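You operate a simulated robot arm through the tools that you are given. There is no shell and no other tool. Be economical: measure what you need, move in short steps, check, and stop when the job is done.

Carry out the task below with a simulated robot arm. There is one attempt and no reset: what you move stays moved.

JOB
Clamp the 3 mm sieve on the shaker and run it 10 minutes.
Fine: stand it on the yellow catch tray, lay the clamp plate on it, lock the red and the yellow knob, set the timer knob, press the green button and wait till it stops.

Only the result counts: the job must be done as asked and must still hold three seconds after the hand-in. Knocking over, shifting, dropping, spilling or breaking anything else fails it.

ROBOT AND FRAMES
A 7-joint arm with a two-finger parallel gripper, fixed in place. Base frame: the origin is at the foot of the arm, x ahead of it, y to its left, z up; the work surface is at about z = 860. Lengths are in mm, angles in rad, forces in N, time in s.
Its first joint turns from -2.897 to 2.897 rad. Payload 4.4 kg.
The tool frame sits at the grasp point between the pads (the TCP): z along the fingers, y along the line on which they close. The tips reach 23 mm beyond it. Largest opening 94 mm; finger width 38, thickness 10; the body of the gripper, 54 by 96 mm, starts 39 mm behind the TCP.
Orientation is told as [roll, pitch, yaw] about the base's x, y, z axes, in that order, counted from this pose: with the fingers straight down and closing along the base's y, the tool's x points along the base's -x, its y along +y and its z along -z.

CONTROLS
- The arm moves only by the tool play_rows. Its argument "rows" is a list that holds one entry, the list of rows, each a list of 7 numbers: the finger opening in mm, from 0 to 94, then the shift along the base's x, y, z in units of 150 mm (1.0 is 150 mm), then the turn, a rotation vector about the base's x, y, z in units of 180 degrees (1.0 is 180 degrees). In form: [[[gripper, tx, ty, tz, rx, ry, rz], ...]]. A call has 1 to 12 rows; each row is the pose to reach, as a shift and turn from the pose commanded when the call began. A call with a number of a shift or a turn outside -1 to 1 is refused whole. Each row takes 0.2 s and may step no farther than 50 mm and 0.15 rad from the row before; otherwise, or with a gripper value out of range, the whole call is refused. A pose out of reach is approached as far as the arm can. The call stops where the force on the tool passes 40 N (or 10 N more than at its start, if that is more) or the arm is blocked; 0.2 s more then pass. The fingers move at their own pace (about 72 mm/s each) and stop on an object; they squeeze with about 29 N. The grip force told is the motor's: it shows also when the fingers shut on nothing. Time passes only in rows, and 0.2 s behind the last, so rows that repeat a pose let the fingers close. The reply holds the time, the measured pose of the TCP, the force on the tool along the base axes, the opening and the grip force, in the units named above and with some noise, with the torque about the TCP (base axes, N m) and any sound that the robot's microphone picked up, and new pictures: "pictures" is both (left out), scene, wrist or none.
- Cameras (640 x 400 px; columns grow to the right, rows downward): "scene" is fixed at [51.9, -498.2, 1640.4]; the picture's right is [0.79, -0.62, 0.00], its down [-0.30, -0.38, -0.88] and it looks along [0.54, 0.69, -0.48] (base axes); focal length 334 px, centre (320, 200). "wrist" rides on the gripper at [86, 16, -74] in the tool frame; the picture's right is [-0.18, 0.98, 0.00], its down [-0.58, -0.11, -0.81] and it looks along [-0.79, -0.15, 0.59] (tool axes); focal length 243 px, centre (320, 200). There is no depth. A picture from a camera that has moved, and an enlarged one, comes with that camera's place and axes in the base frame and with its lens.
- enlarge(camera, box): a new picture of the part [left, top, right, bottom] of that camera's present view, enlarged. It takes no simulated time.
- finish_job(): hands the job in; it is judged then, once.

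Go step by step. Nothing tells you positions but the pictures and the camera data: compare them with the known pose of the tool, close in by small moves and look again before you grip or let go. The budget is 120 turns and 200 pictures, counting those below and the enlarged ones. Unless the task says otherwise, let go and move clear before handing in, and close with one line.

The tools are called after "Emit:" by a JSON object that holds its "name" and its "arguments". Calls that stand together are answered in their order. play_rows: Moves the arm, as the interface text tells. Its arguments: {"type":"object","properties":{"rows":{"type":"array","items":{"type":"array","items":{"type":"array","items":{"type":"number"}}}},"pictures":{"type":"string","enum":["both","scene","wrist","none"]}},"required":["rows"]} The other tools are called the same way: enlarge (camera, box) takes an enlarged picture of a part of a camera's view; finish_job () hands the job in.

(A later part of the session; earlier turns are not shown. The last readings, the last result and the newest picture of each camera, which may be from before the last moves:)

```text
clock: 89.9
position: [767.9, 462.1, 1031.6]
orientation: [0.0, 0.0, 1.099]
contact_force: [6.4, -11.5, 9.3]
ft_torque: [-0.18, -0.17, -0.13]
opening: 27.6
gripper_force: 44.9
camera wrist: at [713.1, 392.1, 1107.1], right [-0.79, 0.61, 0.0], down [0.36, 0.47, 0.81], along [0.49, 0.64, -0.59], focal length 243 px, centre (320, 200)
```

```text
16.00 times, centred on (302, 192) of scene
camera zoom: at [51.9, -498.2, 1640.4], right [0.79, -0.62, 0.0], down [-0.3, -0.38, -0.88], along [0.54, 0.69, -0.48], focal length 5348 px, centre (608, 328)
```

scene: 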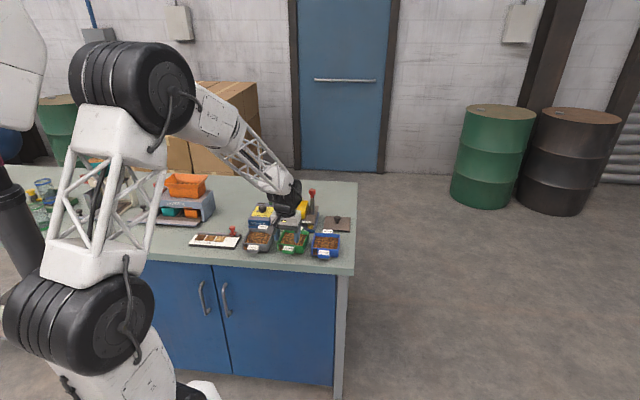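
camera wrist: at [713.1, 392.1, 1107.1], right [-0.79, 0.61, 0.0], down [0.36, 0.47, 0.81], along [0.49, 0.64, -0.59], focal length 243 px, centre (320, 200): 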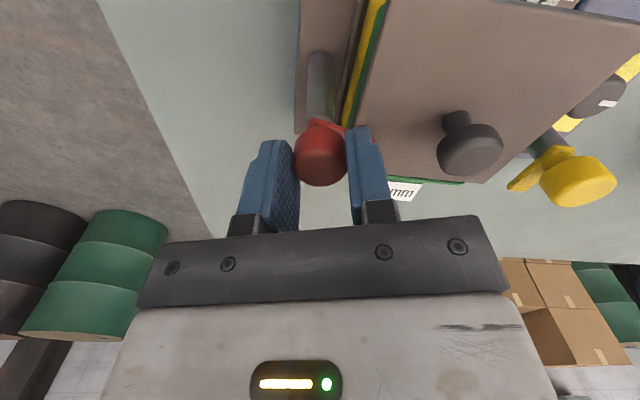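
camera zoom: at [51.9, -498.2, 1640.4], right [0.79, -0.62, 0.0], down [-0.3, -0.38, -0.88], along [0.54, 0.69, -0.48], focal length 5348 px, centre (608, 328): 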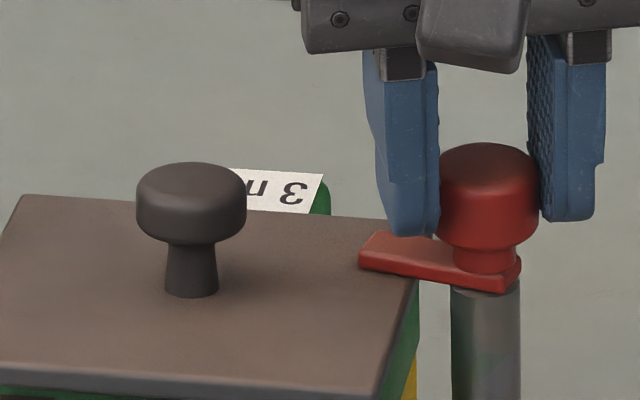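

The knob no longer turns, so it is at its stop after about 90° and is locked over the plate. I'll release and move to the yellow knob, near (659, 567).

Emit:
{"name": "play_rows", "arguments": {"rows": [[[35, 0, 0, 0, 0, 0, 0], [50, 0, 0, 0, 0, 0, 0], [50, 0, 0, 0, 0, 0, 0], [50, 0, 0, 0.2, 0, 0, 0.02], [50, 0, 0, 0.45, 0, 0, 0.05], [60, -0.15, 0.15, 0.6, 0, 0, 0.08], [60, -0.35, 0.33, 0.6, 0, 0, 0.11], [60, -0.55, 0.52, 0.6, 0, 0, 0.15], [60, -0.727, 0.7, 0.6, 0, 0, 0.15], [60, -0.727, 0.7, 0.5, 0, 0, 0.15], [60, -0.727, 0.7, 0.5, 0, 0, 0.15]]], "pictures": "wrist"}}

Emit:
{"name": "enlarge", "arguments": {"camera": "wrist", "box": [220, 60, 440, 220]}}

Emit:
{"name": "enlarge", "arguments": {"camera": "scene", "box": [262, 178, 322, 214]}}

```text
clock: 92.3
position: [657.6, 568.6, 1107.0]
orientation: [0.0, 0.0, 1.571]
contact_force: [1.2, -0.4, -0.3]
ft_torque: [-0.01, -0.02, 0.0]
opening: 60.1
gripper_force: 0.1
camera wrist: at [640.7, 481.2, 1181.7], right [-0.98, 0.18, 0.0], down [0.11, 0.58, 0.81], along [0.15, 0.79, -0.59], focal length 243 px, centre (320, 200)
```

wrist: 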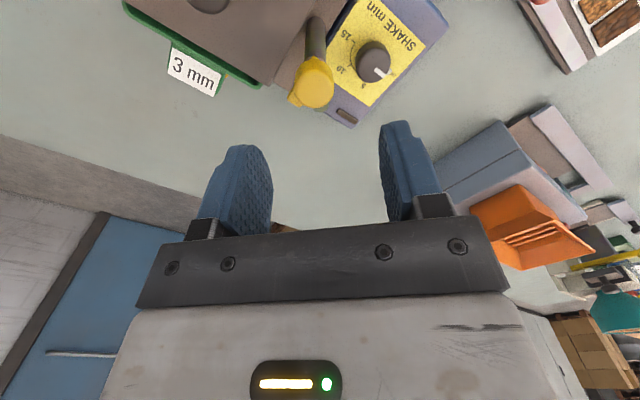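

```text
2.50 times, centred on (330, 140) of wrist
camera zoom: at [640.7, 481.2, 1181.7], right [-0.98, 0.18, 0.0], down [0.11, 0.58, 0.81], along [0.15, 0.79, -0.59], focal length 606 px, centre (295, 350)
```

zoom: 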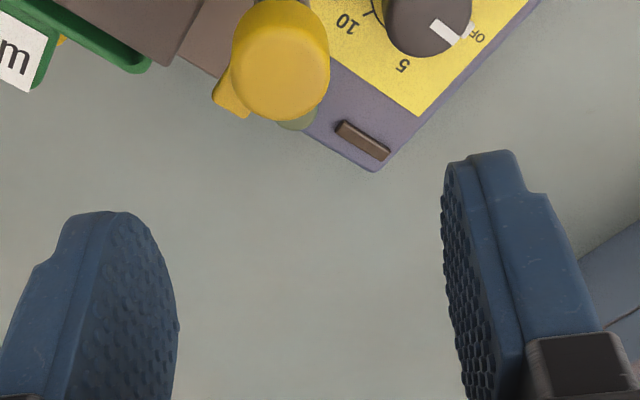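

```text
10.67 times, centred on (292, 196) of scene
camera zoom: at [51.9, -498.2, 1640.4], right [0.79, -0.62, 0.0], down [-0.3, -0.38, -0.88], along [0.54, 0.69, -0.48], focal length 3565 px, centre (619, 243)
```

zoom: 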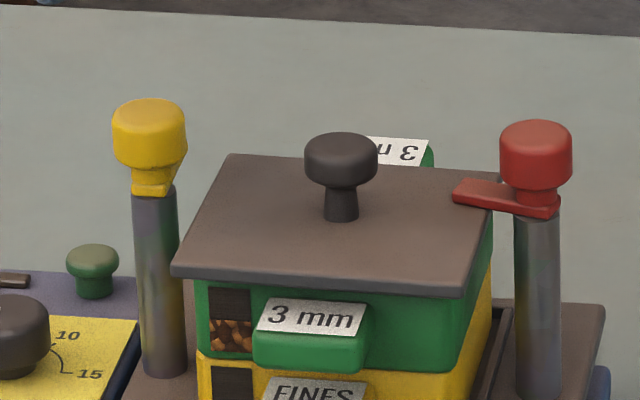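

Emit:
{"name": "play_rows", "arguments": {"rows": [[[60, 0.026, 0.002, -0.15, 0, 0, 0], [60, 0.026, 0.002, -0.35, 0, 0, 0], [60, 0.026, 0.002, -0.5, 0, 0, 0], [60, 0.026, 0.002, -0.5, 0, 0, 0]]], "pictures": "wrist"}}

Emit:
{"name": "enlarge", "arguments": {"camera": "wrist", "box": [220, 80, 440, 240]}}

```text
clock: 93.3
position: [662.0, 566.6, 1032.0]
orientation: [0.0, 0.0, 1.571]
contact_force: [0.0, 0.3, -0.4]
ft_torque: [0.0, -0.01, 0.01]
opening: 59.8
gripper_force: 0.1
camera wrist: at [645.2, 479.3, 1107.1], right [-0.98, 0.18, 0.0], down [0.11, 0.58, 0.81], along [0.15, 0.79, -0.59], focal length 243 px, centre (320, 200)
```

wrist: 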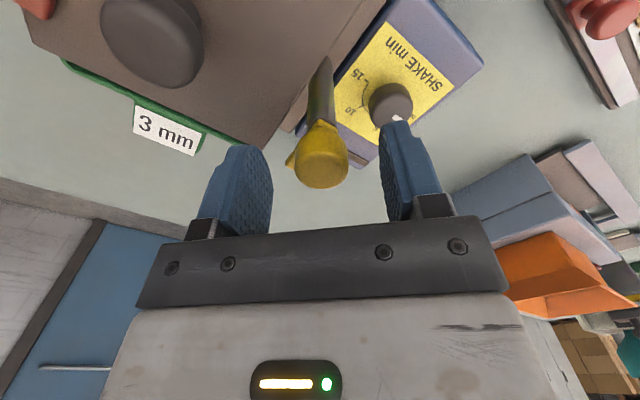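

```text
2.50 times, centred on (330, 160) of wrist
camera zoom: at [645.2, 479.3, 1107.1], right [-0.98, 0.18, 0.0], down [0.11, 0.58, 0.81], along [0.15, 0.79, -0.59], focal length 606 px, centre (295, 300)
```

zoom: 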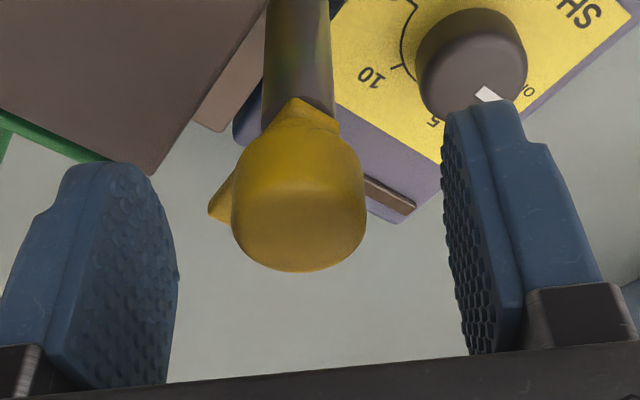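

Emit:
{"name": "play_rows", "arguments": {"rows": [[[60, -0.004, 0.003, -0.01, 0, 0, 0], [45, -0.004, 0.003, -0.01, 0, 0, 0], [30, -0.004, 0.003, -0.01, 0, 0, 0], [15, -0.004, 0.003, -0.01, 0, 0, 0], [15, -0.004, 0.003, -0.01, 0, 0, 0]]], "pictures": "none"}}

```text
clock: 94.5
position: [660.2, 567.0, 1030.1]
orientation: [0.0, 0.001, 1.572]
contact_force: [5.8, 3.1, -2.2]
ft_torque: [0.2, -0.18, -0.05]
opening: 27.2
gripper_force: 45.3
```

The grip is well centred. I'll turn clockwise (negative yaw) in stages.

Emit:
{"name": "play_rows", "arguments": {"rows": [[[15, 0.002, 0, 0, 0, 0, -0.02], [15, 0.002, 0, 0, 0, 0, -0.04], [15, 0.002, 0, 0, 0, 0, -0.06], [15, 0.002, 0, 0, 0, 0, -0.08], [15, 0.002, 0, 0, 0, 0, -0.1], [15, 0.002, 0, 0, 0, 0, -0.12], [15, 0.002, 0, 0, 0, 0, -0.12]]], "pictures": "none"}}

Emit:
{"name": "enlarge", "arguments": {"camera": "scene", "box": [262, 180, 298, 204]}}

```text
clock: 95.5
position: [660.4, 566.6, 1030.5]
orientation: [0.003, 0.0, 1.345]
contact_force: [-8.5, -6.0, 6.2]
ft_torque: [-0.77, 0.45, -0.01]
opening: 27.3
gripper_force: 44.9
stopped in row 4: the force on the tool passed its limit (the readings are from after the stop); the commanded pose is now the measured one
```

```text
16.00 times, centred on (280, 192) of scene
camera zoom: at [51.9, -498.2, 1640.4], right [0.79, -0.62, 0.0], down [-0.3, -0.38, -0.88], along [0.54, 0.69, -0.48], focal length 5348 px, centre (960, 328)
```

zoom: 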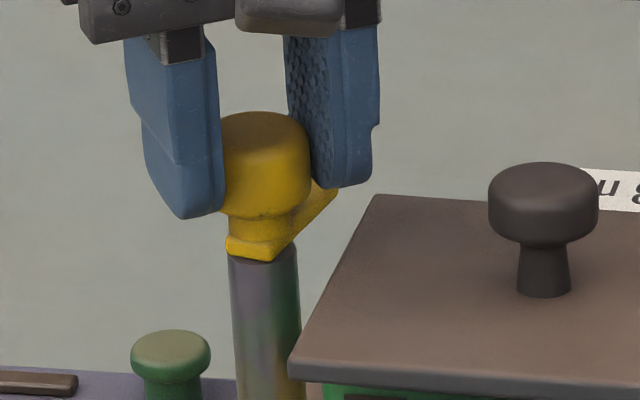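

Emit:
{"name": "play_rows", "arguments": {"rows": [[[15, -0.004, -0.003, 0.002, 0, 0, 0], [15, -0.004, -0.003, 0.002, 0, 0, -0.02], [15, -0.004, -0.003, 0.002, 0, 0, -0.04], [15, -0.004, -0.003, 0.002, 0, 0, -0.06], [15, -0.004, -0.003, 0.002, 0, 0, -0.08], [15, -0.004, -0.003, 0.002, 0, 0, -0.1], [15, -0.004, -0.003, 0.002, 0, 0, -0.1]]], "pictures": "none"}}

Emit:
{"name": "play_rows", "arguments": {"rows": [[[15, 0, 0, 0, 0, 0, -0.02], [15, 0, 0, 0, 0, 0, -0.04], [15, 0, 0, 0, 0, 0, -0.06], [15, 0, 0, 0, 0, 0, -0.08], [15, 0, 0, 0, 0, 0, -0.08]]], "pictures": "none"}}

Emit:
{"name": "enlarge", "arguments": {"camera": "scene", "box": [262, 180, 298, 204]}}

```text
clock: 97.1
position: [660.6, 567.6, 1031.4]
orientation: [0.001, 0.001, 1.028]
contact_force: [-28.1, 6.6, 10.7]
ft_torque: [-0.35, 0.97, 0.2]
opening: 27.4
gripper_force: 45.5
```

```text
clock: 98.4
position: [659.5, 568.8, 1029.9]
orientation: [0.004, 0.002, 0.778]
contact_force: [-7.4, 6.1, 2.4]
ft_torque: [0.32, 0.0, 0.04]
opening: 27.1
gripper_force: 44.9
stopped in row 5: the force on the tool passed its limit (the readings are from after the stop); the commanded pose is now the measured one
```

```text
16.00 times, centred on (280, 192) of scene
camera zoom: at [51.9, -498.2, 1640.4], right [0.79, -0.62, 0.0], down [-0.3, -0.38, -0.88], along [0.54, 0.69, -0.48], focal length 5348 px, centre (960, 328)
```

zoom: 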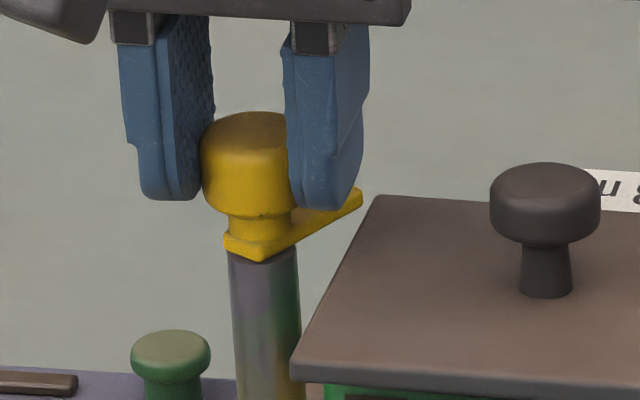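

Emit:
{"name": "play_rows", "arguments": {"rows": [[[15, -0.003, 0.003, 0, 0, 0, 0], [15, -0.003, 0.003, 0, 0, 0, -0.02], [15, -0.003, 0.003, 0, 0, 0, -0.04], [15, -0.003, 0.003, 0, 0, 0, -0.06], [15, -0.003, 0.003, 0, 0, 0, -0.08], [15, -0.003, 0.003, 0, 0, 0, -0.08]]], "pictures": "none"}}

Emit:
{"name": "play_rows", "arguments": {"rows": [[[15, 0, 0, 0, 0, 0, -0.02], [15, 0, 0, 0, 0, 0, -0.04], [15, 0, 0, 0, 0, 0, -0.06], [15, 0, 0, 0, 0, 0, -0.08], [15, 0, 0, 0, 0, 0, -0.08]]], "pictures": "none"}}

Emit:
{"name": "enlarge", "arguments": {"camera": "scene", "box": [262, 180, 298, 204]}}

```text
clock: 99.8
position: [658.4, 567.8, 1030.1]
orientation: [0.002, 0.002, 0.524]
contact_force: [-5.0, 4.4, 4.1]
ft_torque: [0.07, 0.12, 0.03]
opening: 27.6
gripper_force: 45.3
```

```text
clock: 101.0
position: [658.6, 569.4, 1030.4]
orientation: [0.001, 0.0, 0.274]
contact_force: [-19.7, 26.2, 2.7]
ft_torque: [0.61, 0.37, 0.18]
opening: 27.4
gripper_force: 44.8
```

```text
16.00 times, centred on (280, 192) of scene
camera zoom: at [51.9, -498.2, 1640.4], right [0.79, -0.62, 0.0], down [-0.3, -0.38, -0.88], along [0.54, 0.69, -0.48], focal length 5348 px, centre (960, 328)
```

zoom: 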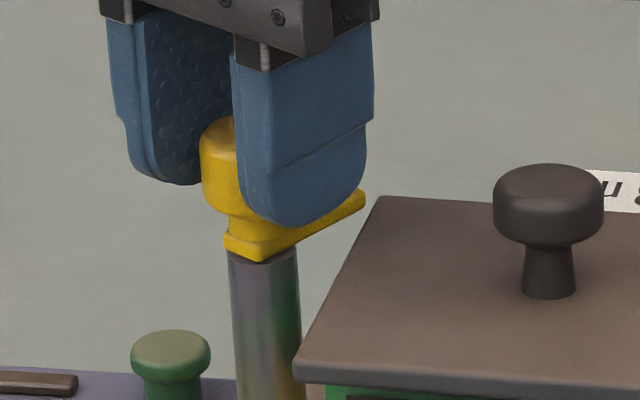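

The yellow wing stopped at the plate's back-left corner and the pads slipped. I'll release and look closely.

Emit:
{"name": "play_rows", "arguments": {"rows": [[[35, 0, 0, 0, 0, 0, 0], [55, 0, 0, 0, 0, 0, 0], [55, 0, 0, 0, 0, 0, 0], [55, 0, 0, 0.15, 0, 0, 0.03], [55, 0, 0, 0.4, 0, 0, 0.07], [55, -0.1, -0.1, 0.5, 0, 0, 0.11], [55, -0.3, -0.3, 0.5, 0, 0, 0.15], [55, -0.45, -0.45, 0.5, 0, 0, 0.16], [55, -0.45, -0.45, 0.5, 0, 0, 0.16]]], "pictures": "wrist"}}

Emit:
{"name": "enlarge", "arguments": {"camera": "scene", "box": [268, 182, 298, 202]}}

Emit:
{"name": "enlarge", "arguments": {"camera": "wrist", "box": [220, 60, 440, 220]}}

```text
clock: 103.0
position: [592.9, 501.7, 1105.4]
orientation: [0.002, 0.0, 0.778]
contact_force: [0.0, -0.3, 0.4]
ft_torque: [-0.03, -0.02, -0.03]
opening: 55.2
gripper_force: 0.0
camera wrist: at [519.7, 451.9, 1179.7], right [-0.56, 0.83, 0.0], down [0.49, 0.33, 0.81], along [0.67, 0.45, -0.59], focal length 243 px, centre (320, 200)
```

wrist: 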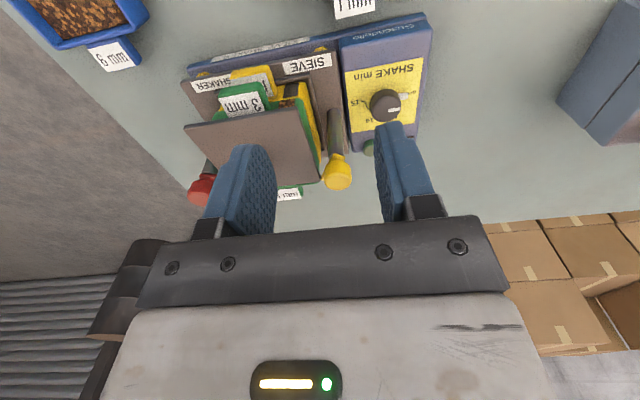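

```text
16.00 times, centred on (283, 192) of scene
camera zoom: at [51.9, -498.2, 1640.4], right [0.79, -0.62, 0.0], down [-0.3, -0.38, -0.88], along [0.54, 0.69, -0.48], focal length 5348 px, centre (912, 328)
```

zoom: 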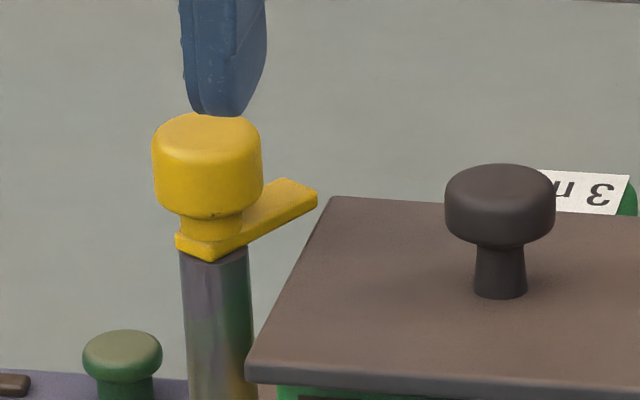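

```text
2.50 times, centred on (330, 140) of wrist
camera zoom: at [519.7, 451.9, 1179.7], right [-0.56, 0.83, 0.0], down [0.49, 0.33, 0.81], along [0.67, 0.45, -0.59], focal length 606 px, centre (295, 350)
```

zoom: 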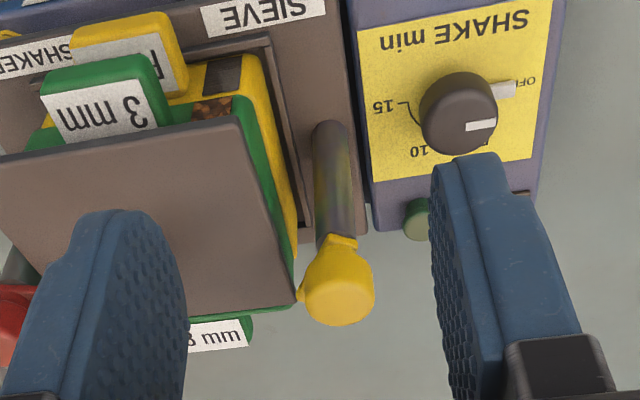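

The wing is clear of the plate top but only about 45° round. I'll re-grip the cap better centred and continue clockwise.

Emit:
{"name": "play_rows", "arguments": {"rows": [[[55, 0.15, 0.15, 0, 0, 0, 0.02], [55, 0.32, 0.32, 0, 0, 0, 0.04], [55, 0.45, 0.449, -0.05, 0, 0, 0.05], [55, 0.45, 0.449, -0.3, 0, 0, 0.05], [55, 0.45, 0.449, -0.515, 0, 0, 0.05], [55, 0.45, 0.449, -0.515, 0, 0, 0.05], [35, 0.45, 0.449, -0.515, 0, 0, 0.05], [15, 0.45, 0.449, -0.515, 0, 0, 0.05], [15, 0.45, 0.449, -0.515, 0, 0, 0.05]]], "pictures": "wrist"}}

Emit:
{"name": "enlarge", "arguments": {"camera": "wrist", "box": [220, 80, 440, 240]}}

```text
clock: 105.2
position: [659.8, 568.0, 1025.9]
orientation: [0.0, 0.001, 0.933]
contact_force: [9.5, -3.0, -1.3]
ft_torque: [-0.1, -0.3, -0.02]
opening: 27.7
gripper_force: 44.6
stopped in row 9: the force on the tool passed its limit (the readings are from after the stop); the commanded pose is now the measured one
camera wrist: at [595.0, 506.7, 1102.5], right [-0.68, 0.73, 0.0], down [0.43, 0.4, 0.81], along [0.59, 0.55, -0.59], focal length 243 px, centre (320, 200)
```

wrist: 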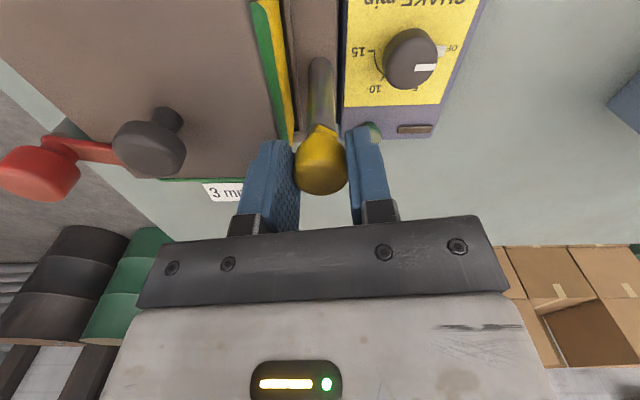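

```text
2.50 times, centred on (330, 160) of wrist
camera zoom: at [595.0, 506.7, 1102.5], right [-0.68, 0.73, 0.0], down [0.43, 0.4, 0.81], along [0.59, 0.55, -0.59], focal length 606 px, centre (295, 300)
```

zoom: 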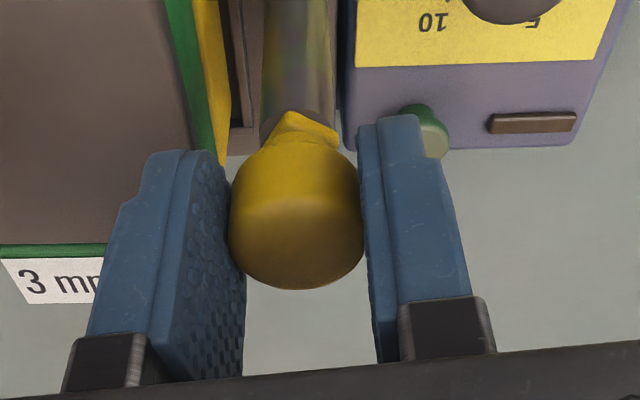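

Emit:
{"name": "play_rows", "arguments": {"rows": [[[15, 0.004, -0.001, 0, 0, 0, 0], [15, 0.004, -0.001, 0, 0, 0, -0.02], [15, 0.004, -0.001, 0, 0, 0, -0.04], [15, 0.004, -0.001, 0, 0, 0, -0.06], [15, 0.004, -0.001, 0, 0, 0, -0.06]]], "pictures": "none"}}

Emit:
{"name": "play_rows", "arguments": {"rows": [[[15, 0, 0, 0, 0, 0, -0.02], [15, 0, 0, 0, 0, 0, -0.04], [15, 0, 0, 0, 0, 0, -0.06], [15, 0, 0, 0, 0, 0, -0.06]]], "pictures": "none"}}

Emit:
{"name": "enlarge", "arguments": {"camera": "scene", "box": [268, 182, 298, 202]}}

```text
clock: 106.4
position: [660.0, 566.9, 1027.8]
orientation: [0.001, 0.0, 0.743]
contact_force: [-2.1, 2.5, -5.5]
ft_torque: [0.02, 0.13, 0.07]
opening: 27.3
gripper_force: 45.1
```

```text
clock: 107.4
position: [659.7, 568.7, 1028.4]
orientation: [0.002, 0.001, 0.556]
contact_force: [-17.7, 12.5, 3.8]
ft_torque: [0.3, 0.31, 0.11]
opening: 27.7
gripper_force: 44.9
```

```text
16.00 times, centred on (283, 192) of scene
camera zoom: at [51.9, -498.2, 1640.4], right [0.79, -0.62, 0.0], down [-0.3, -0.38, -0.88], along [0.54, 0.69, -0.48], focal length 5348 px, centre (912, 328)
```

zoom: 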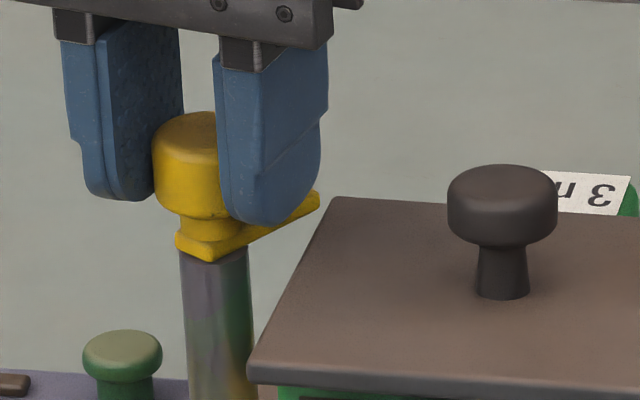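

The wing tip seems blocked at the plate's edge, so I need to see their relative heights. I'll release, back off and zoom.

Emit:
{"name": "play_rows", "arguments": {"rows": [[[35, 0, 0, 0, 0, 0, 0], [55, 0, 0, 0, 0, 0, 0], [55, 0, 0, 0, 0, 0, 0], [55, 0, 0, 0.15, 0, 0, 0.02], [55, 0, 0, 0.4, 0, 0, 0.04], [55, -0.1, -0.1, 0.5, 0, 0, 0.06], [55, -0.3, -0.3, 0.5, 0, 0, 0.07], [55, -0.5, -0.5, 0.4, 0, 0, 0.07], [55, -0.7, -0.7, 0.25, 0, 0, 0.07], [55, -0.7, -0.7, 0.25, 0, 0, 0.07]]], "pictures": "wrist"}}

Emit:
{"name": "enlarge", "arguments": {"camera": "wrist", "box": [200, 80, 400, 220]}}

Emit:
{"name": "enlarge", "arguments": {"camera": "scene", "box": [276, 196, 312, 220]}}

```text
clock: 109.6
position: [552.9, 460.8, 1062.9]
orientation: [-0.002, 0.002, 0.776]
contact_force: [-0.1, -0.5, -0.2]
ft_torque: [-0.02, 0.04, 0.0]
opening: 54.9
gripper_force: 0.1
camera wrist: at [479.8, 411.1, 1138.6], right [-0.56, 0.83, 0.0], down [0.49, 0.33, 0.81], along [0.67, 0.45, -0.59], focal length 243 px, centre (320, 200)
```

wrist: 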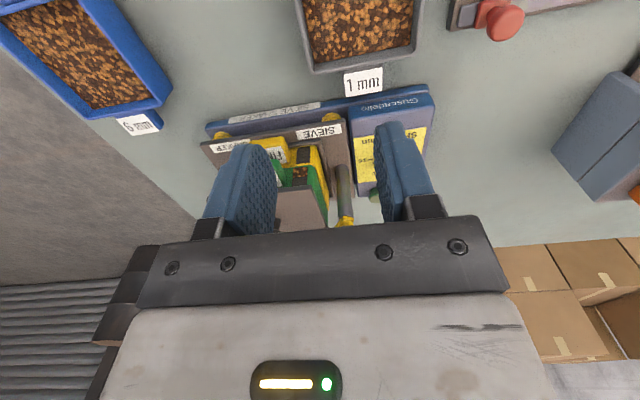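

```text
2.86 times, centred on (300, 150) of wrist
camera zoom: at [479.8, 411.1, 1138.6], right [-0.56, 0.83, 0.0], down [0.49, 0.33, 0.81], along [0.67, 0.45, -0.59], focal length 693 px, centre (377, 343)
```

zoom: 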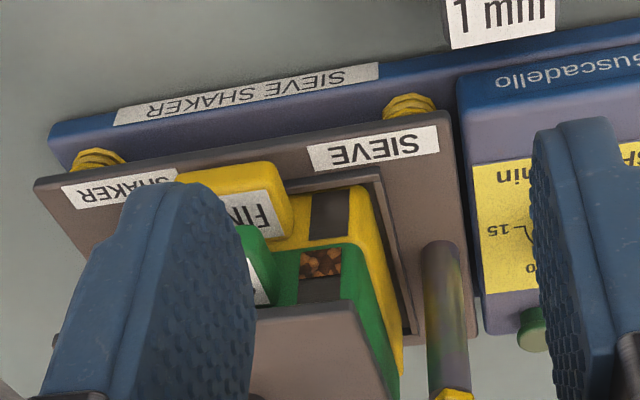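

```text
16.00 times, centred on (294, 208) of scene
camera zoom: at [51.9, -498.2, 1640.4], right [0.79, -0.62, 0.0], down [-0.3, -0.38, -0.88], along [0.54, 0.69, -0.48], focal length 5348 px, centre (736, 72)
```

zoom: 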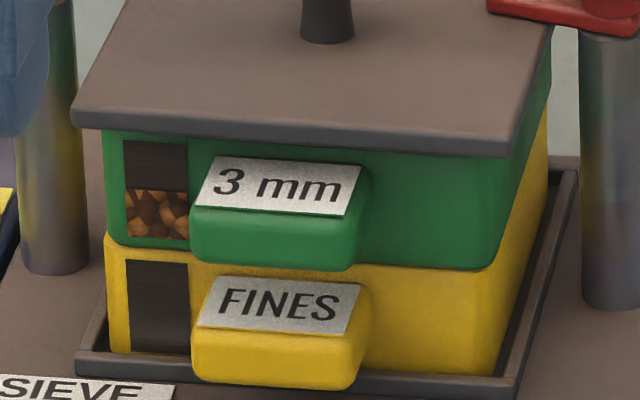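

I'll probe the plate top with closed fingers near the yellow side. That checks its height and presses the sieve firmly into its seat.

Emit:
{"name": "play_rows", "arguments": {"rows": [[[0, 0.15, 0.1, 0.1, 0, 0, 0], [0, 0.35, 0.2, 0.15, 0, 0, 0], [0, 0.55, 0.3, 0.15, 0, 0, 0], [0, 0.75, 0.4, 0.1, 0, 0, 0], [0, 0.867, 0.471, 0, 0, 0, 0], [0, 0.867, 0.471, -0.15, 0, 0, 0], [0, 0.867, 0.471, -0.2, 0, 0, 0], [0, 0.867, 0.471, -0.2, 0, 0, 0]]], "pictures": "wrist"}}

Emit:
{"name": "enlarge", "arguments": {"camera": "scene", "box": [268, 180, 310, 208]}}

```text
clock: 111.4
position: [685.5, 533.6, 1034.8]
orientation: [0.001, 0.001, 0.776]
contact_force: [0.5, -0.2, -1.4]
ft_torque: [-0.01, 0.0, -0.02]
opening: 0.0
gripper_force: 29.1
camera wrist: at [612.7, 484.1, 1110.4], right [-0.56, 0.83, 0.0], down [0.49, 0.33, 0.81], along [0.67, 0.45, -0.59], focal length 243 px, centre (320, 200)
```

wrist: 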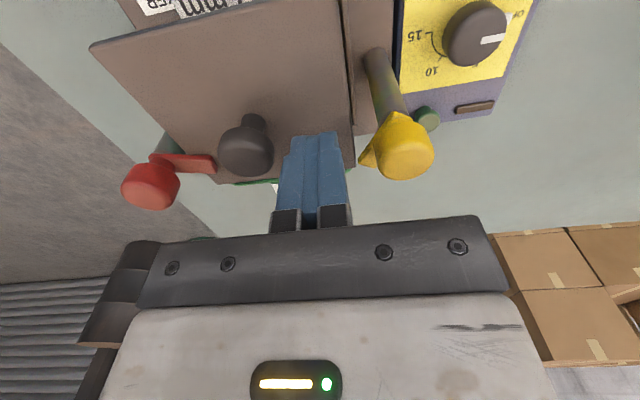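

```text
14.29 times, centred on (289, 194) of scene
camera zoom: at [51.9, -498.2, 1640.4], right [0.79, -0.62, 0.0], down [-0.3, -0.38, -0.88], along [0.54, 0.69, -0.48], focal length 4775 px, centre (763, 286)
```

zoom: 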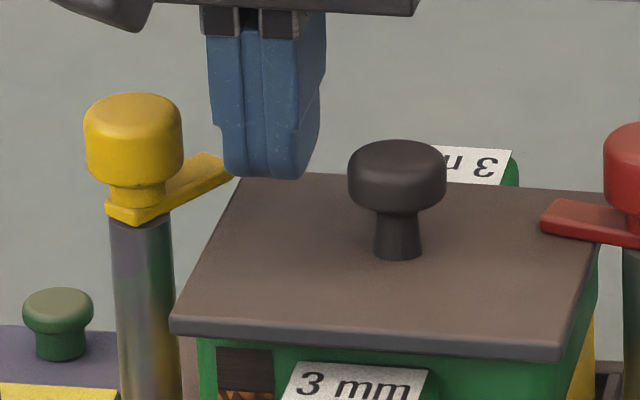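

Emit:
{"name": "play_rows", "arguments": {"rows": [[[0, 0, 0, -0.04, 0, 0, 0], [0, 0, 0, -0.07, 0, 0, 0], [0, 0, 0, -0.09, 0, 0, 0], [0, 0, 0, -0.11, 0, 0, 0], [0, 0, 0, -0.125, 0, 0, 0], [0, 0, 0, -0.14, 0, 0, 0], [0, 0, 0, -0.155, 0, 0, 0], [0, 0, 0, -0.17, 0, 0, 0], [0, 0, 0, -0.185, 0, 0, 0], [0, 0, 0, -0.2, 0, 0, 0]]], "pictures": "none"}}

Emit:
{"name": "enlarge", "arguments": {"camera": "scene", "box": [268, 180, 310, 208]}}

```text
clock: 113.0
position: [686.0, 534.3, 1016.6]
orientation: [0.0, -0.003, 0.778]
contact_force: [-0.3, 0.4, 8.4]
ft_torque: [-0.07, 0.09, 0.07]
opening: 0.0
gripper_force: 28.7
stopped in row 8: the force on the tool passed its limit (the readings are from after the stop); the commanded pose is now the measured one
```

```text
14.29 times, centred on (289, 194) of scene
camera zoom: at [51.9, -498.2, 1640.4], right [0.79, -0.62, 0.0], down [-0.3, -0.38, -0.88], along [0.54, 0.69, -0.48], focal length 4775 px, centre (763, 286)
```

zoom: 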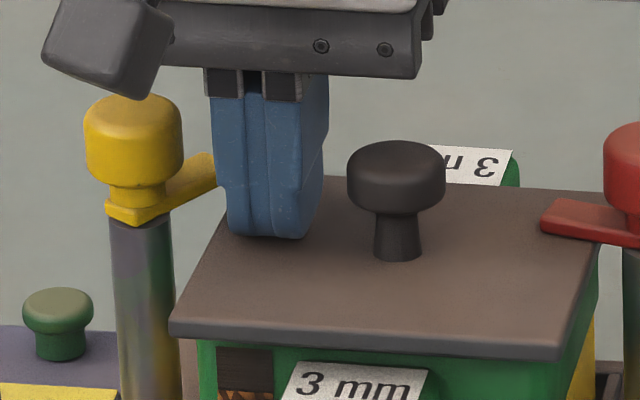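

Emit:
{"name": "play_rows", "arguments": {"rows": [[[0, 0, 0, -0.01, 0, 0, 0], [0, 0, 0, -0.02, 0, 0, 0], [0, 0, 0, -0.03, 0, 0, 0], [0, 0, 0, -0.04, 0, 0, 0]]], "pictures": "none"}}

Emit:
{"name": "enlarge", "arguments": {"camera": "scene", "box": [268, 180, 310, 208]}}

```text
clock: 113.7
position: [687.9, 534.7, 1016.0]
orientation: [0.0, -0.009, 0.776]
contact_force: [-1.7, -0.8, 8.3]
ft_torque: [-0.14, 0.15, -0.09]
opening: 0.0
gripper_force: 28.8
stopped in row 3: the force on the tool passed its limit (the readings are from after the stop); the commanded pose is now the measured one
```

```text
14.29 times, centred on (289, 194) of scene
camera zoom: at [51.9, -498.2, 1640.4], right [0.79, -0.62, 0.0], down [-0.3, -0.38, -0.88], along [0.54, 0.69, -0.48], focal length 4775 px, centre (763, 286)
```

zoom: 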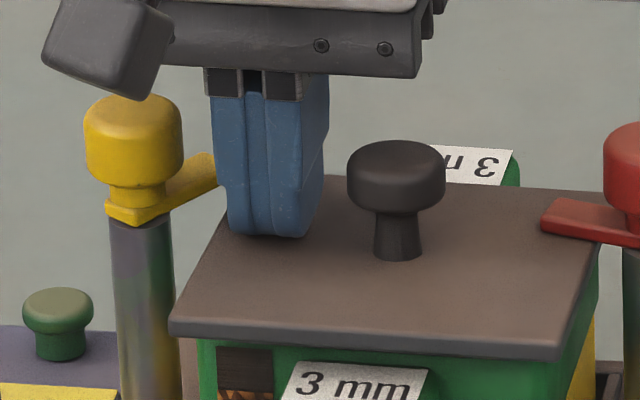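

The plate sits solid, top at about z 993. To compare wing and plate heights I'll back off and tilt the tool for a near-horizontal view.

Emit:
{"name": "play_rows", "arguments": {"rows": [[[0, 0, 0, 0.2, 0, 0, 0], [0, -0.05, -0.1, 0.45, 0, 0, 0], [0, -0.15, -0.3, 0.6, 0, 0, 0], [0, -0.3, -0.5, 0.6, 0.027, -0.027, 0], [0, -0.4, -0.66, 0.5, 0.055, -0.056, 0], [0, -0.4, -0.7, 0.3, 0.083, -0.085, 0], [0, -0.4, -0.7, 0.15, 0.111, -0.113, 0], [0, -0.4, -0.7, 0.1, 0.111, -0.113, 0], [0, -0.4, -0.7, 0.1, 0.111, -0.113, 0]]], "pictures": "wrist"}}

Emit:
{"name": "enlarge", "arguments": {"camera": "wrist", "box": [180, 80, 460, 260]}}

```text
clock: 115.7
position: [626.4, 431.2, 1029.9]
orientation: [-0.002, -0.504, 0.778]
contact_force: [-0.5, 0.6, -0.7]
ft_torque: [0.01, -0.03, 0.0]
opening: 0.0
gripper_force: 28.5
camera wrist: at [535.7, 363.3, 1053.9], right [-0.57, 0.81, 0.09], down [0.16, 0.01, 0.99], along [0.8, 0.58, -0.13], focal length 243 px, centre (320, 200)
```

wrist: 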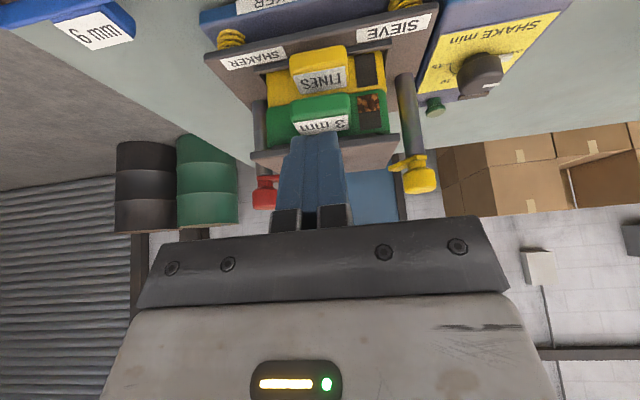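

```text
2.22 times, centred on (320, 170) of wrist
camera zoom: at [535.7, 363.3, 1053.9], right [-0.57, 0.81, 0.09], down [0.16, 0.01, 0.99], along [0.8, 0.58, -0.13], focal length 539 px, centre (320, 267)
```

zoom: 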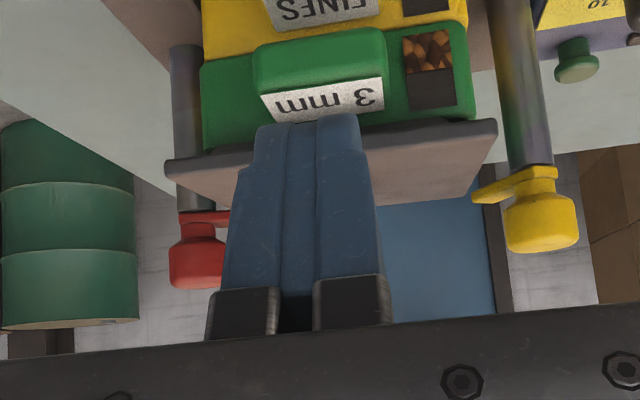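

Emit:
{"name": "enlarge", "arguments": {"camera": "wrist", "box": [370, 120, 450, 200]}}

Emit:
{"name": "enlarge", "arguments": {"camera": "wrist", "box": [230, 130, 310, 215]}}

```text
5.00 times, centred on (410, 160) of wrist
camera zoom: at [535.7, 363.3, 1053.9], right [-0.57, 0.81, 0.09], down [0.16, 0.01, 0.99], along [0.8, 0.58, -0.13], focal length 1213 px, centre (-130, 400)
```

zoom: 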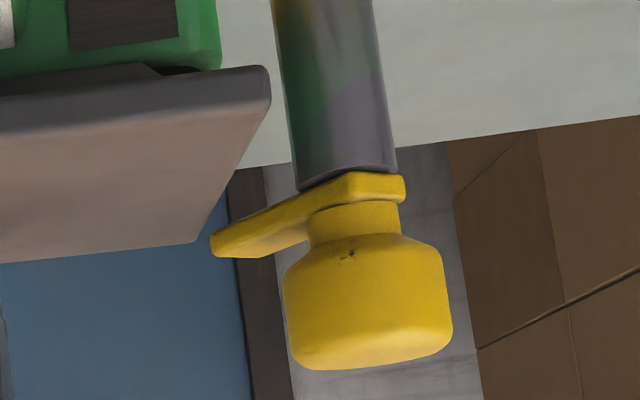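

```text
4.71 times, centred on (270, 172) of wrist
camera zoom: at [535.7, 363.3, 1053.9], right [-0.57, 0.81, 0.09], down [0.16, 0.01, 0.99], along [0.8, 0.58, -0.13], focal length 1142 px, centre (555, 329)
```

zoom: 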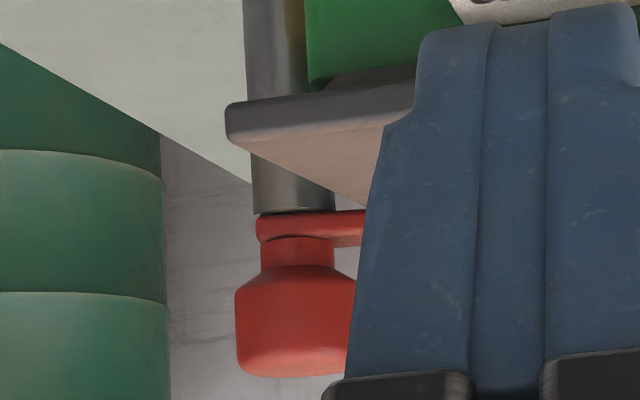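

The view shows it. The plate has a locating boss underneath that is riding on the sieve's front rim, because I laid the plate about 11 mm too far forward toward the robot. I'll re-grip the plate knob and slide it back so that it drops in.

Emit:
{"name": "play_rows", "arguments": {"rows": [[[48, 0, 0, 0.2, 0, 0, 0], [48, 0, 0, 0.45, -0.027, 0.028, 0], [48, 0, 0, 0.6, -0.055, 0.056, 0], [48, 0.15, 0.13, 0.6, -0.083, 0.085, 0], [48, 0.35, 0.33, 0.6, -0.111, 0.113, 0], [48, 0.55, 0.5, 0.55, -0.111, 0.113, 0], [48, 0.55, 0.5, 0.35, -0.111, 0.113, 0], [48, 0.55, 0.5, 0.25, -0.111, 0.113, 0], [48, 0.55, 0.5, 0.25, -0.111, 0.113, 0]]], "pictures": "wrist"}}

Emit:
{"name": "enlarge", "arguments": {"camera": "wrist", "box": [220, 60, 440, 220]}}

```text
clock: 117.7
position: [708.7, 504.7, 1068.5]
orientation: [0.0, -0.006, 0.776]
contact_force: [0.3, -1.9, 0.0]
ft_torque: [-0.01, 0.0, 0.03]
opening: 48.3
gripper_force: 0.1
camera wrist: at [636.8, 454.8, 1142.7], right [-0.56, 0.83, 0.0], down [0.49, 0.33, 0.81], along [0.67, 0.45, -0.59], focal length 243 px, centre (320, 200)
```

wrist: 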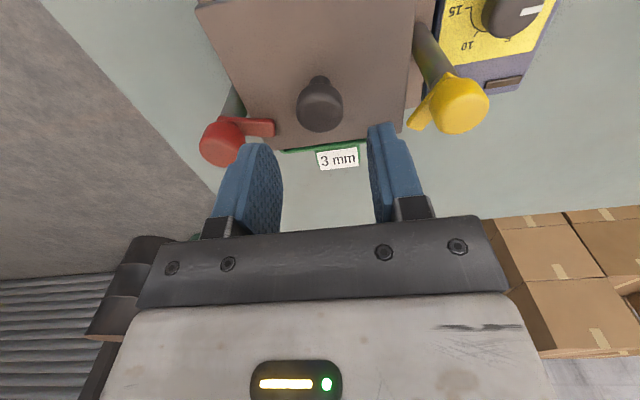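

```text
2.50 times, centred on (330, 140) of wrist
camera zoom: at [636.8, 454.8, 1142.7], right [-0.56, 0.83, 0.0], down [0.49, 0.33, 0.81], along [0.67, 0.45, -0.59], focal length 606 px, centre (295, 350)
```

zoom: 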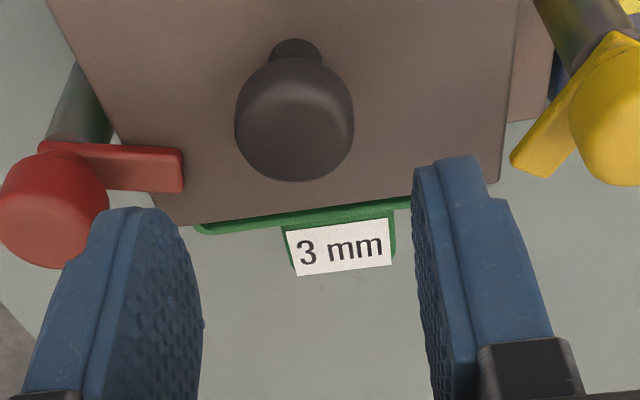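

Emit:
{"name": "play_rows", "arguments": {"rows": [[[48, -0.01, -0.01, -0.12, 0, 0.002, 0], [48, -0.01, -0.01, -0.24, 0, 0.002, 0], [48, -0.01, -0.01, -0.31, 0, 0.002, 0], [48, -0.01, -0.01, -0.31, 0, 0.002, 0], [30, -0.01, -0.01, -0.31, 0, 0.002, 0], [10, -0.01, -0.01, -0.31, 0, 0.002, 0], [10, -0.01, -0.01, -0.31, 0, 0.002, 0]]], "pictures": "none"}}

Emit:
{"name": "enlarge", "arguments": {"camera": "scene", "box": [268, 180, 318, 212]}}

```text
clock: 119.3
position: [707.3, 502.9, 1022.4]
orientation: [0.005, 0.0, 0.776]
contact_force: [-17.8, 14.8, 3.5]
ft_torque: [0.34, 0.33, 0.12]
opening: 27.5
gripper_force: 29.2
```

```text
12.50 times, centred on (293, 196) of scene
camera zoom: at [51.9, -498.2, 1640.4], right [0.79, -0.62, 0.0], down [-0.3, -0.38, -0.88], along [0.54, 0.69, -0.48], focal length 4178 px, centre (658, 250)
```

zoom: 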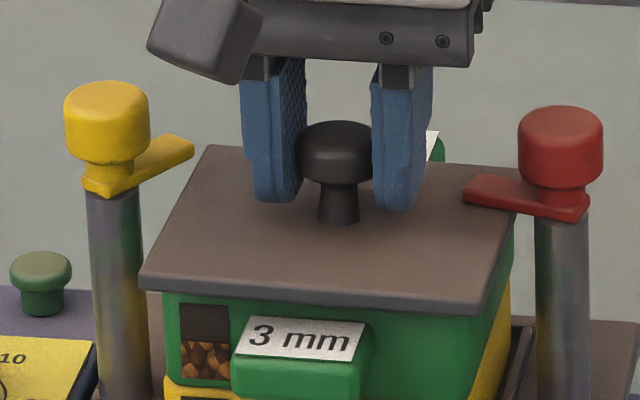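

Emit:
{"name": "play_rows", "arguments": {"rows": [[[10, -0.006, 0.006, 0, 0, 0, 0], [10, 0, 0.015, 0.005, 0, 0, 0], [10, 0.008, 0.023, 0.005, 0, 0, 0], [10, 0.016, 0.031, 0.005, 0, 0, 0], [10, 0.024, 0.039, 0.005, 0, 0, 0], [10, 0.032, 0.048, 0.005, 0, 0, 0], [10, 0.032, 0.048, 0.005, 0, 0, 0]]], "pictures": "none"}}

Emit:
{"name": "enlarge", "arguments": {"camera": "scene", "box": [268, 180, 318, 212]}}

```text
clock: 120.9
position: [712.8, 510.1, 1022.1]
orientation: [0.006, -0.002, 0.777]
contact_force: [6.1, -12.9, -4.5]
ft_torque: [0.33, -0.09, -0.18]
opening: 27.6
gripper_force: 28.6
```

```text
12.50 times, centred on (293, 196) of scene
camera zoom: at [51.9, -498.2, 1640.4], right [0.79, -0.62, 0.0], down [-0.3, -0.38, -0.88], along [0.54, 0.69, -0.48], focal length 4178 px, centre (658, 250)
```

zoom: 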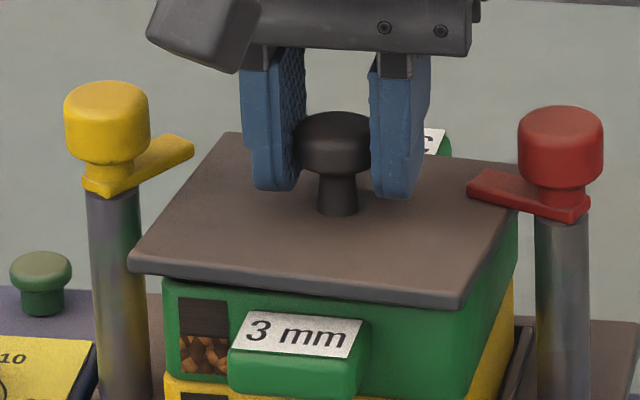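

The red wing is pinning the plate and making it pivot. I'll release it, unlock red, then reseat the plate properly.

Emit:
{"name": "play_rows", "arguments": {"rows": [[[30, 0, 0, 0, 0, 0, 0], [48, 0, 0, 0, 0, 0, 0], [48, 0, 0, 0, 0, 0, 0], [48, 0, 0, 0.2, 0, 0, 0.02], [48, 0, 0, 0.45, 0, 0, 0.05], [55, 0.1, -0.08, 0.5, 0, 0, 0.09], [55, 0.25, -0.22, 0.5, 0, 0, 0.13], [55, 0.367, -0.32, 0.45, 0, 0, 0.17], [55, 0.367, -0.32, 0.25, 0, 0, 0.2], [55, 0.367, -0.32, 0.25, 0, 0, 0.2]]], "pictures": "wrist"}}

Emit:
{"name": "enlarge", "arguments": {"camera": "wrist", "box": [200, 40, 440, 220]}}

```text
clock: 123.1
position: [767.6, 463.1, 1059.7]
orientation: [0.003, -0.001, 1.405]
contact_force: [-0.7, 0.5, -0.7]
ft_torque: [0.0, 0.01, 0.01]
opening: 55.0
gripper_force: 0.1
camera wrist: at [737.3, 380.1, 1134.5], right [-0.94, 0.34, 0.0], down [0.21, 0.55, 0.81], along [0.27, 0.76, -0.59], focal length 243 px, centre (320, 200)
```

wrist: 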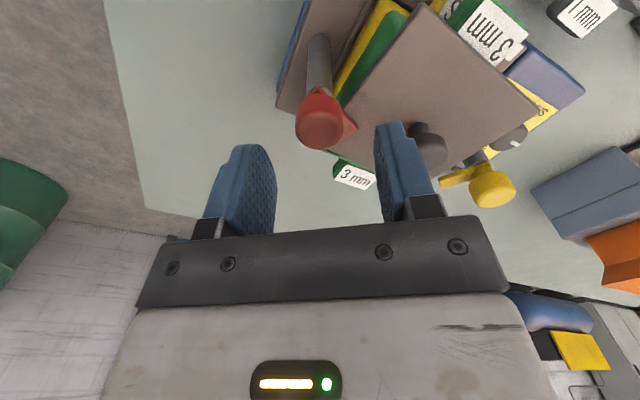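

```text
2.22 times, centred on (320, 130) of wrist
camera zoom: at [737.3, 380.1, 1134.5], right [-0.94, 0.34, 0.0], down [0.21, 0.55, 0.81], along [0.27, 0.76, -0.59], focal length 539 px, centre (320, 356)
```

zoom: 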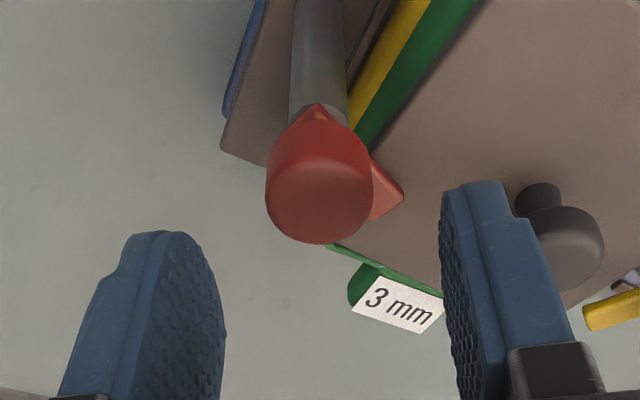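

Emit:
{"name": "play_rows", "arguments": {"rows": [[[55, 0, 0, -0.1, 0, 0, 0], [55, 0, 0, -0.2, 0, 0, 0], [40, 0, 0, -0.2, 0, 0, 0], [25, 0, 0, -0.2, 0, 0, 0], [15, 0, 0, -0.2, 0, 0, 0], [15, 0, 0, -0.2, 0, 0, 0]]], "pictures": "none"}}

Emit:
{"name": "play_rows", "arguments": {"rows": [[[15, 0, 0, 0, 0, 0, -0.02], [15, 0, 0, 0, 0, 0, -0.04], [15, 0, 0, 0, 0, 0, -0.06], [15, 0, 0, 0, 0, 0, -0.08], [15, 0, 0, 0, 0, 0, -0.1], [15, 0, 0, 0, 0, 0, -0.12], [15, 0, 0, 0, 0, 0, -0.12]]], "pictures": "none"}}

```text
clock: 124.5
position: [766.5, 464.1, 1028.8]
orientation: [0.005, -0.001, 1.405]
contact_force: [19.1, 1.5, -3.6]
ft_torque: [0.16, -0.46, -0.03]
opening: 27.2
gripper_force: 45.2
```

```text
clock: 125.3
position: [767.8, 464.6, 1029.7]
orientation: [0.004, -0.005, 1.242]
contact_force: [7.9, 6.4, -4.9]
ft_torque: [0.22, -0.22, 0.04]
opening: 27.6
gripper_force: 44.6
stopped in row 3: the force on the tool passed its limit (the readings are from after the stop); the commanded pose is now the measured one
```

Emit:
{"name": "play_rows", "arguments": {"rows": [[[15, 0.004, 0.002, 0, 0, 0, 0], [15, 0.004, 0.002, 0, 0, 0, -0.02], [15, 0.004, 0.002, 0, 0, 0, -0.04], [15, 0.004, 0.002, 0, 0, 0, -0.06], [15, 0.004, 0.002, 0, 0, 0, -0.08], [15, 0.004, 0.002, 0, 0, 0, -0.08]]], "pictures": "none"}}

Emit:
{"name": "play_rows", "arguments": {"rows": [[[15, 0, 0, 0, 0, 0, -0.02], [15, 0, 0, 0, 0, 0, -0.04], [15, 0, 0, 0, 0, 0, -0.06], [15, 0, 0, 0, 0, 0, -0.08], [15, 0, 0, 0, 0, 0, -0.08]]], "pictures": "none"}}

Emit:
{"name": "enlarge", "arguments": {"camera": "scene", "box": [268, 180, 322, 212]}}

```text
clock: 126.7
position: [768.9, 463.9, 1028.7]
orientation: [0.002, -0.005, 0.99]
contact_force: [-10.0, 10.0, -2.6]
ft_torque: [0.09, 0.29, -0.01]
opening: 27.5
gripper_force: 45.3
```

```text
clock: 127.9
position: [768.0, 464.1, 1028.4]
orientation: [0.003, -0.004, 0.736]
contact_force: [11.4, 19.2, -16.5]
ft_torque: [0.39, -0.22, -0.05]
opening: 27.5
gripper_force: 45.2
```

```text
11.85 times, centred on (295, 196) of scene
camera zoom: at [51.9, -498.2, 1640.4], right [0.79, -0.62, 0.0], down [-0.3, -0.38, -0.88], along [0.54, 0.69, -0.48], focal length 3962 px, centre (616, 247)
```

zoom: 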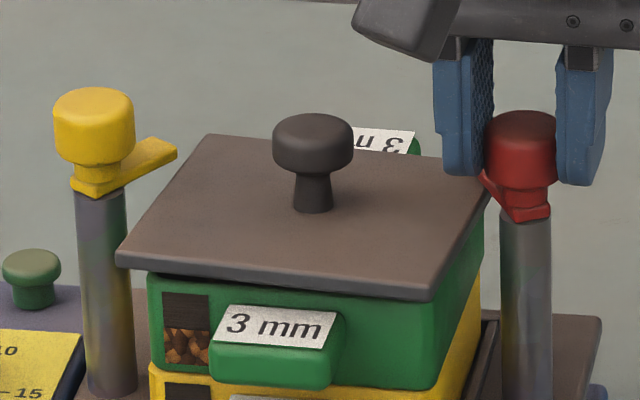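

Emit:
{"name": "play_rows", "arguments": {"rows": [[[15, 0.004, 0.006, -0.006, 0, 0, 0], [15, 0.004, 0.006, -0.006, 0, 0, -0.02], [15, 0.004, 0.006, -0.006, 0, 0, -0.04], [15, 0.004, 0.006, -0.006, 0, 0, -0.06], [15, 0.004, 0.006, -0.006, 0, 0, -0.08], [15, 0.004, 0.006, -0.006, 0, 0, -0.08]]], "pictures": "none"}}

Emit:
{"name": "play_rows", "arguments": {"rows": [[[15, 0, 0, 0, 0, 0, -0.02], [15, 0, 0, 0, 0, 0, -0.04], [15, 0, 0, 0, 0, 0, -0.06], [15, 0, 0, 0, 0, 0, -0.08], [15, 0, 0, 0, 0, 0, -0.1], [15, 0, 0, 0, 0, 0, -0.1]]], "pictures": "none"}}

Emit:
{"name": "enlarge", "arguments": {"camera": "scene", "box": [268, 180, 322, 212]}}

```text
clock: 129.3
position: [766.8, 463.5, 1029.4]
orientation: [0.003, -0.005, 0.485]
contact_force: [-27.7, -27.2, 8.8]
ft_torque: [-0.59, 0.69, 0.02]
opening: 27.4
gripper_force: 45.4
```

```text
clock: 130.8
position: [768.9, 463.3, 1029.9]
orientation: [0.004, -0.004, 0.17]
contact_force: [-8.4, -13.7, 7.5]
ft_torque: [-0.52, 0.69, 0.04]
opening: 27.9
gripper_force: 45.1
stopped in row 6: the force on the tool passed its limit (the readings are from after the stop); the commanded pose is now the measured one
```

```text
11.85 times, centred on (295, 196) of scene
camera zoom: at [51.9, -498.2, 1640.4], right [0.79, -0.62, 0.0], down [-0.3, -0.38, -0.88], along [0.54, 0.69, -0.48], focal length 3962 px, centre (616, 247)
```

zoom: 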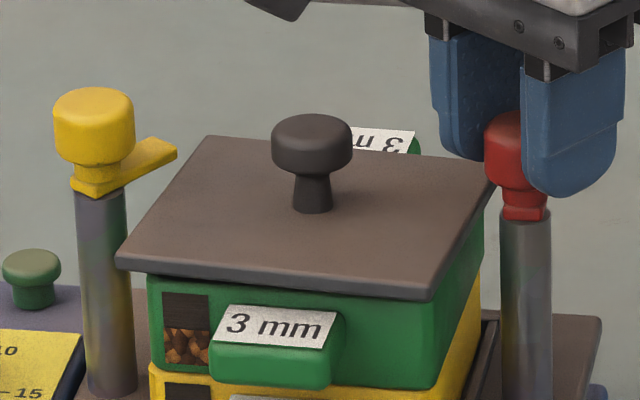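

Red is unlocked and the plate is free, but it has turned about 7°. I'll go back to the plate knob.

Emit:
{"name": "play_rows", "arguments": {"rows": [[[35, 0, 0, 0, 0, 0, 0], [55, 0, 0, 0, 0, 0, 0], [55, 0, 0, 0, 0, 0, 0], [55, 0, 0, 0.2, -0.001, 0.001, 0.02], [55, 0, 0, 0.45, -0.001, 0.001, 0.05], [50, -0.1, 0.08, 0.5, -0.001, 0.001, 0.09], [50, -0.25, 0.2, 0.5, -0.001, 0.001, 0.13], [48, -0.373, 0.3, 0.4, -0.001, 0.001, 0.156], [48, -0.373, 0.3, 0.25, -0.001, 0.001, 0.156], [48, -0.373, 0.3, 0.25, -0.001, 0.001, 0.156]]], "pictures": "wrist"}}

Emit:
{"name": "enlarge", "arguments": {"camera": "wrist", "box": [200, 20, 440, 220]}}

```text
clock: 133.0
position: [712.9, 509.8, 1064.8]
orientation: [0.001, 0.0, 0.661]
contact_force: [0.2, -0.1, 0.2]
ft_torque: [0.0, 0.01, -0.04]
opening: 48.3
gripper_force: 0.0
camera wrist: at [634.5, 468.5, 1140.1], right [-0.46, 0.89, 0.0], down [0.53, 0.27, 0.81], along [0.72, 0.37, -0.59], focal length 243 px, centre (320, 200)
```

wrist: 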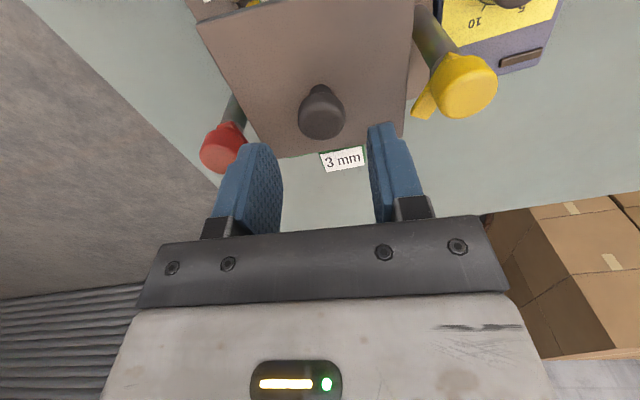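

```text
2.00 times, centred on (320, 120) of wrist
camera zoom: at [634.5, 468.5, 1140.1], right [-0.46, 0.89, 0.0], down [0.53, 0.27, 0.81], along [0.72, 0.37, -0.59], focal length 485 px, centre (320, 360)
```

zoom: 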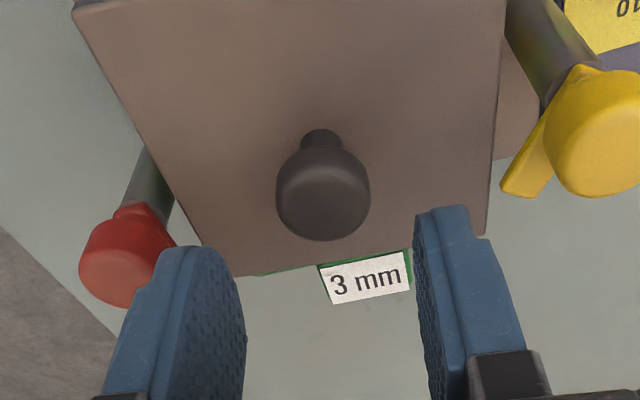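

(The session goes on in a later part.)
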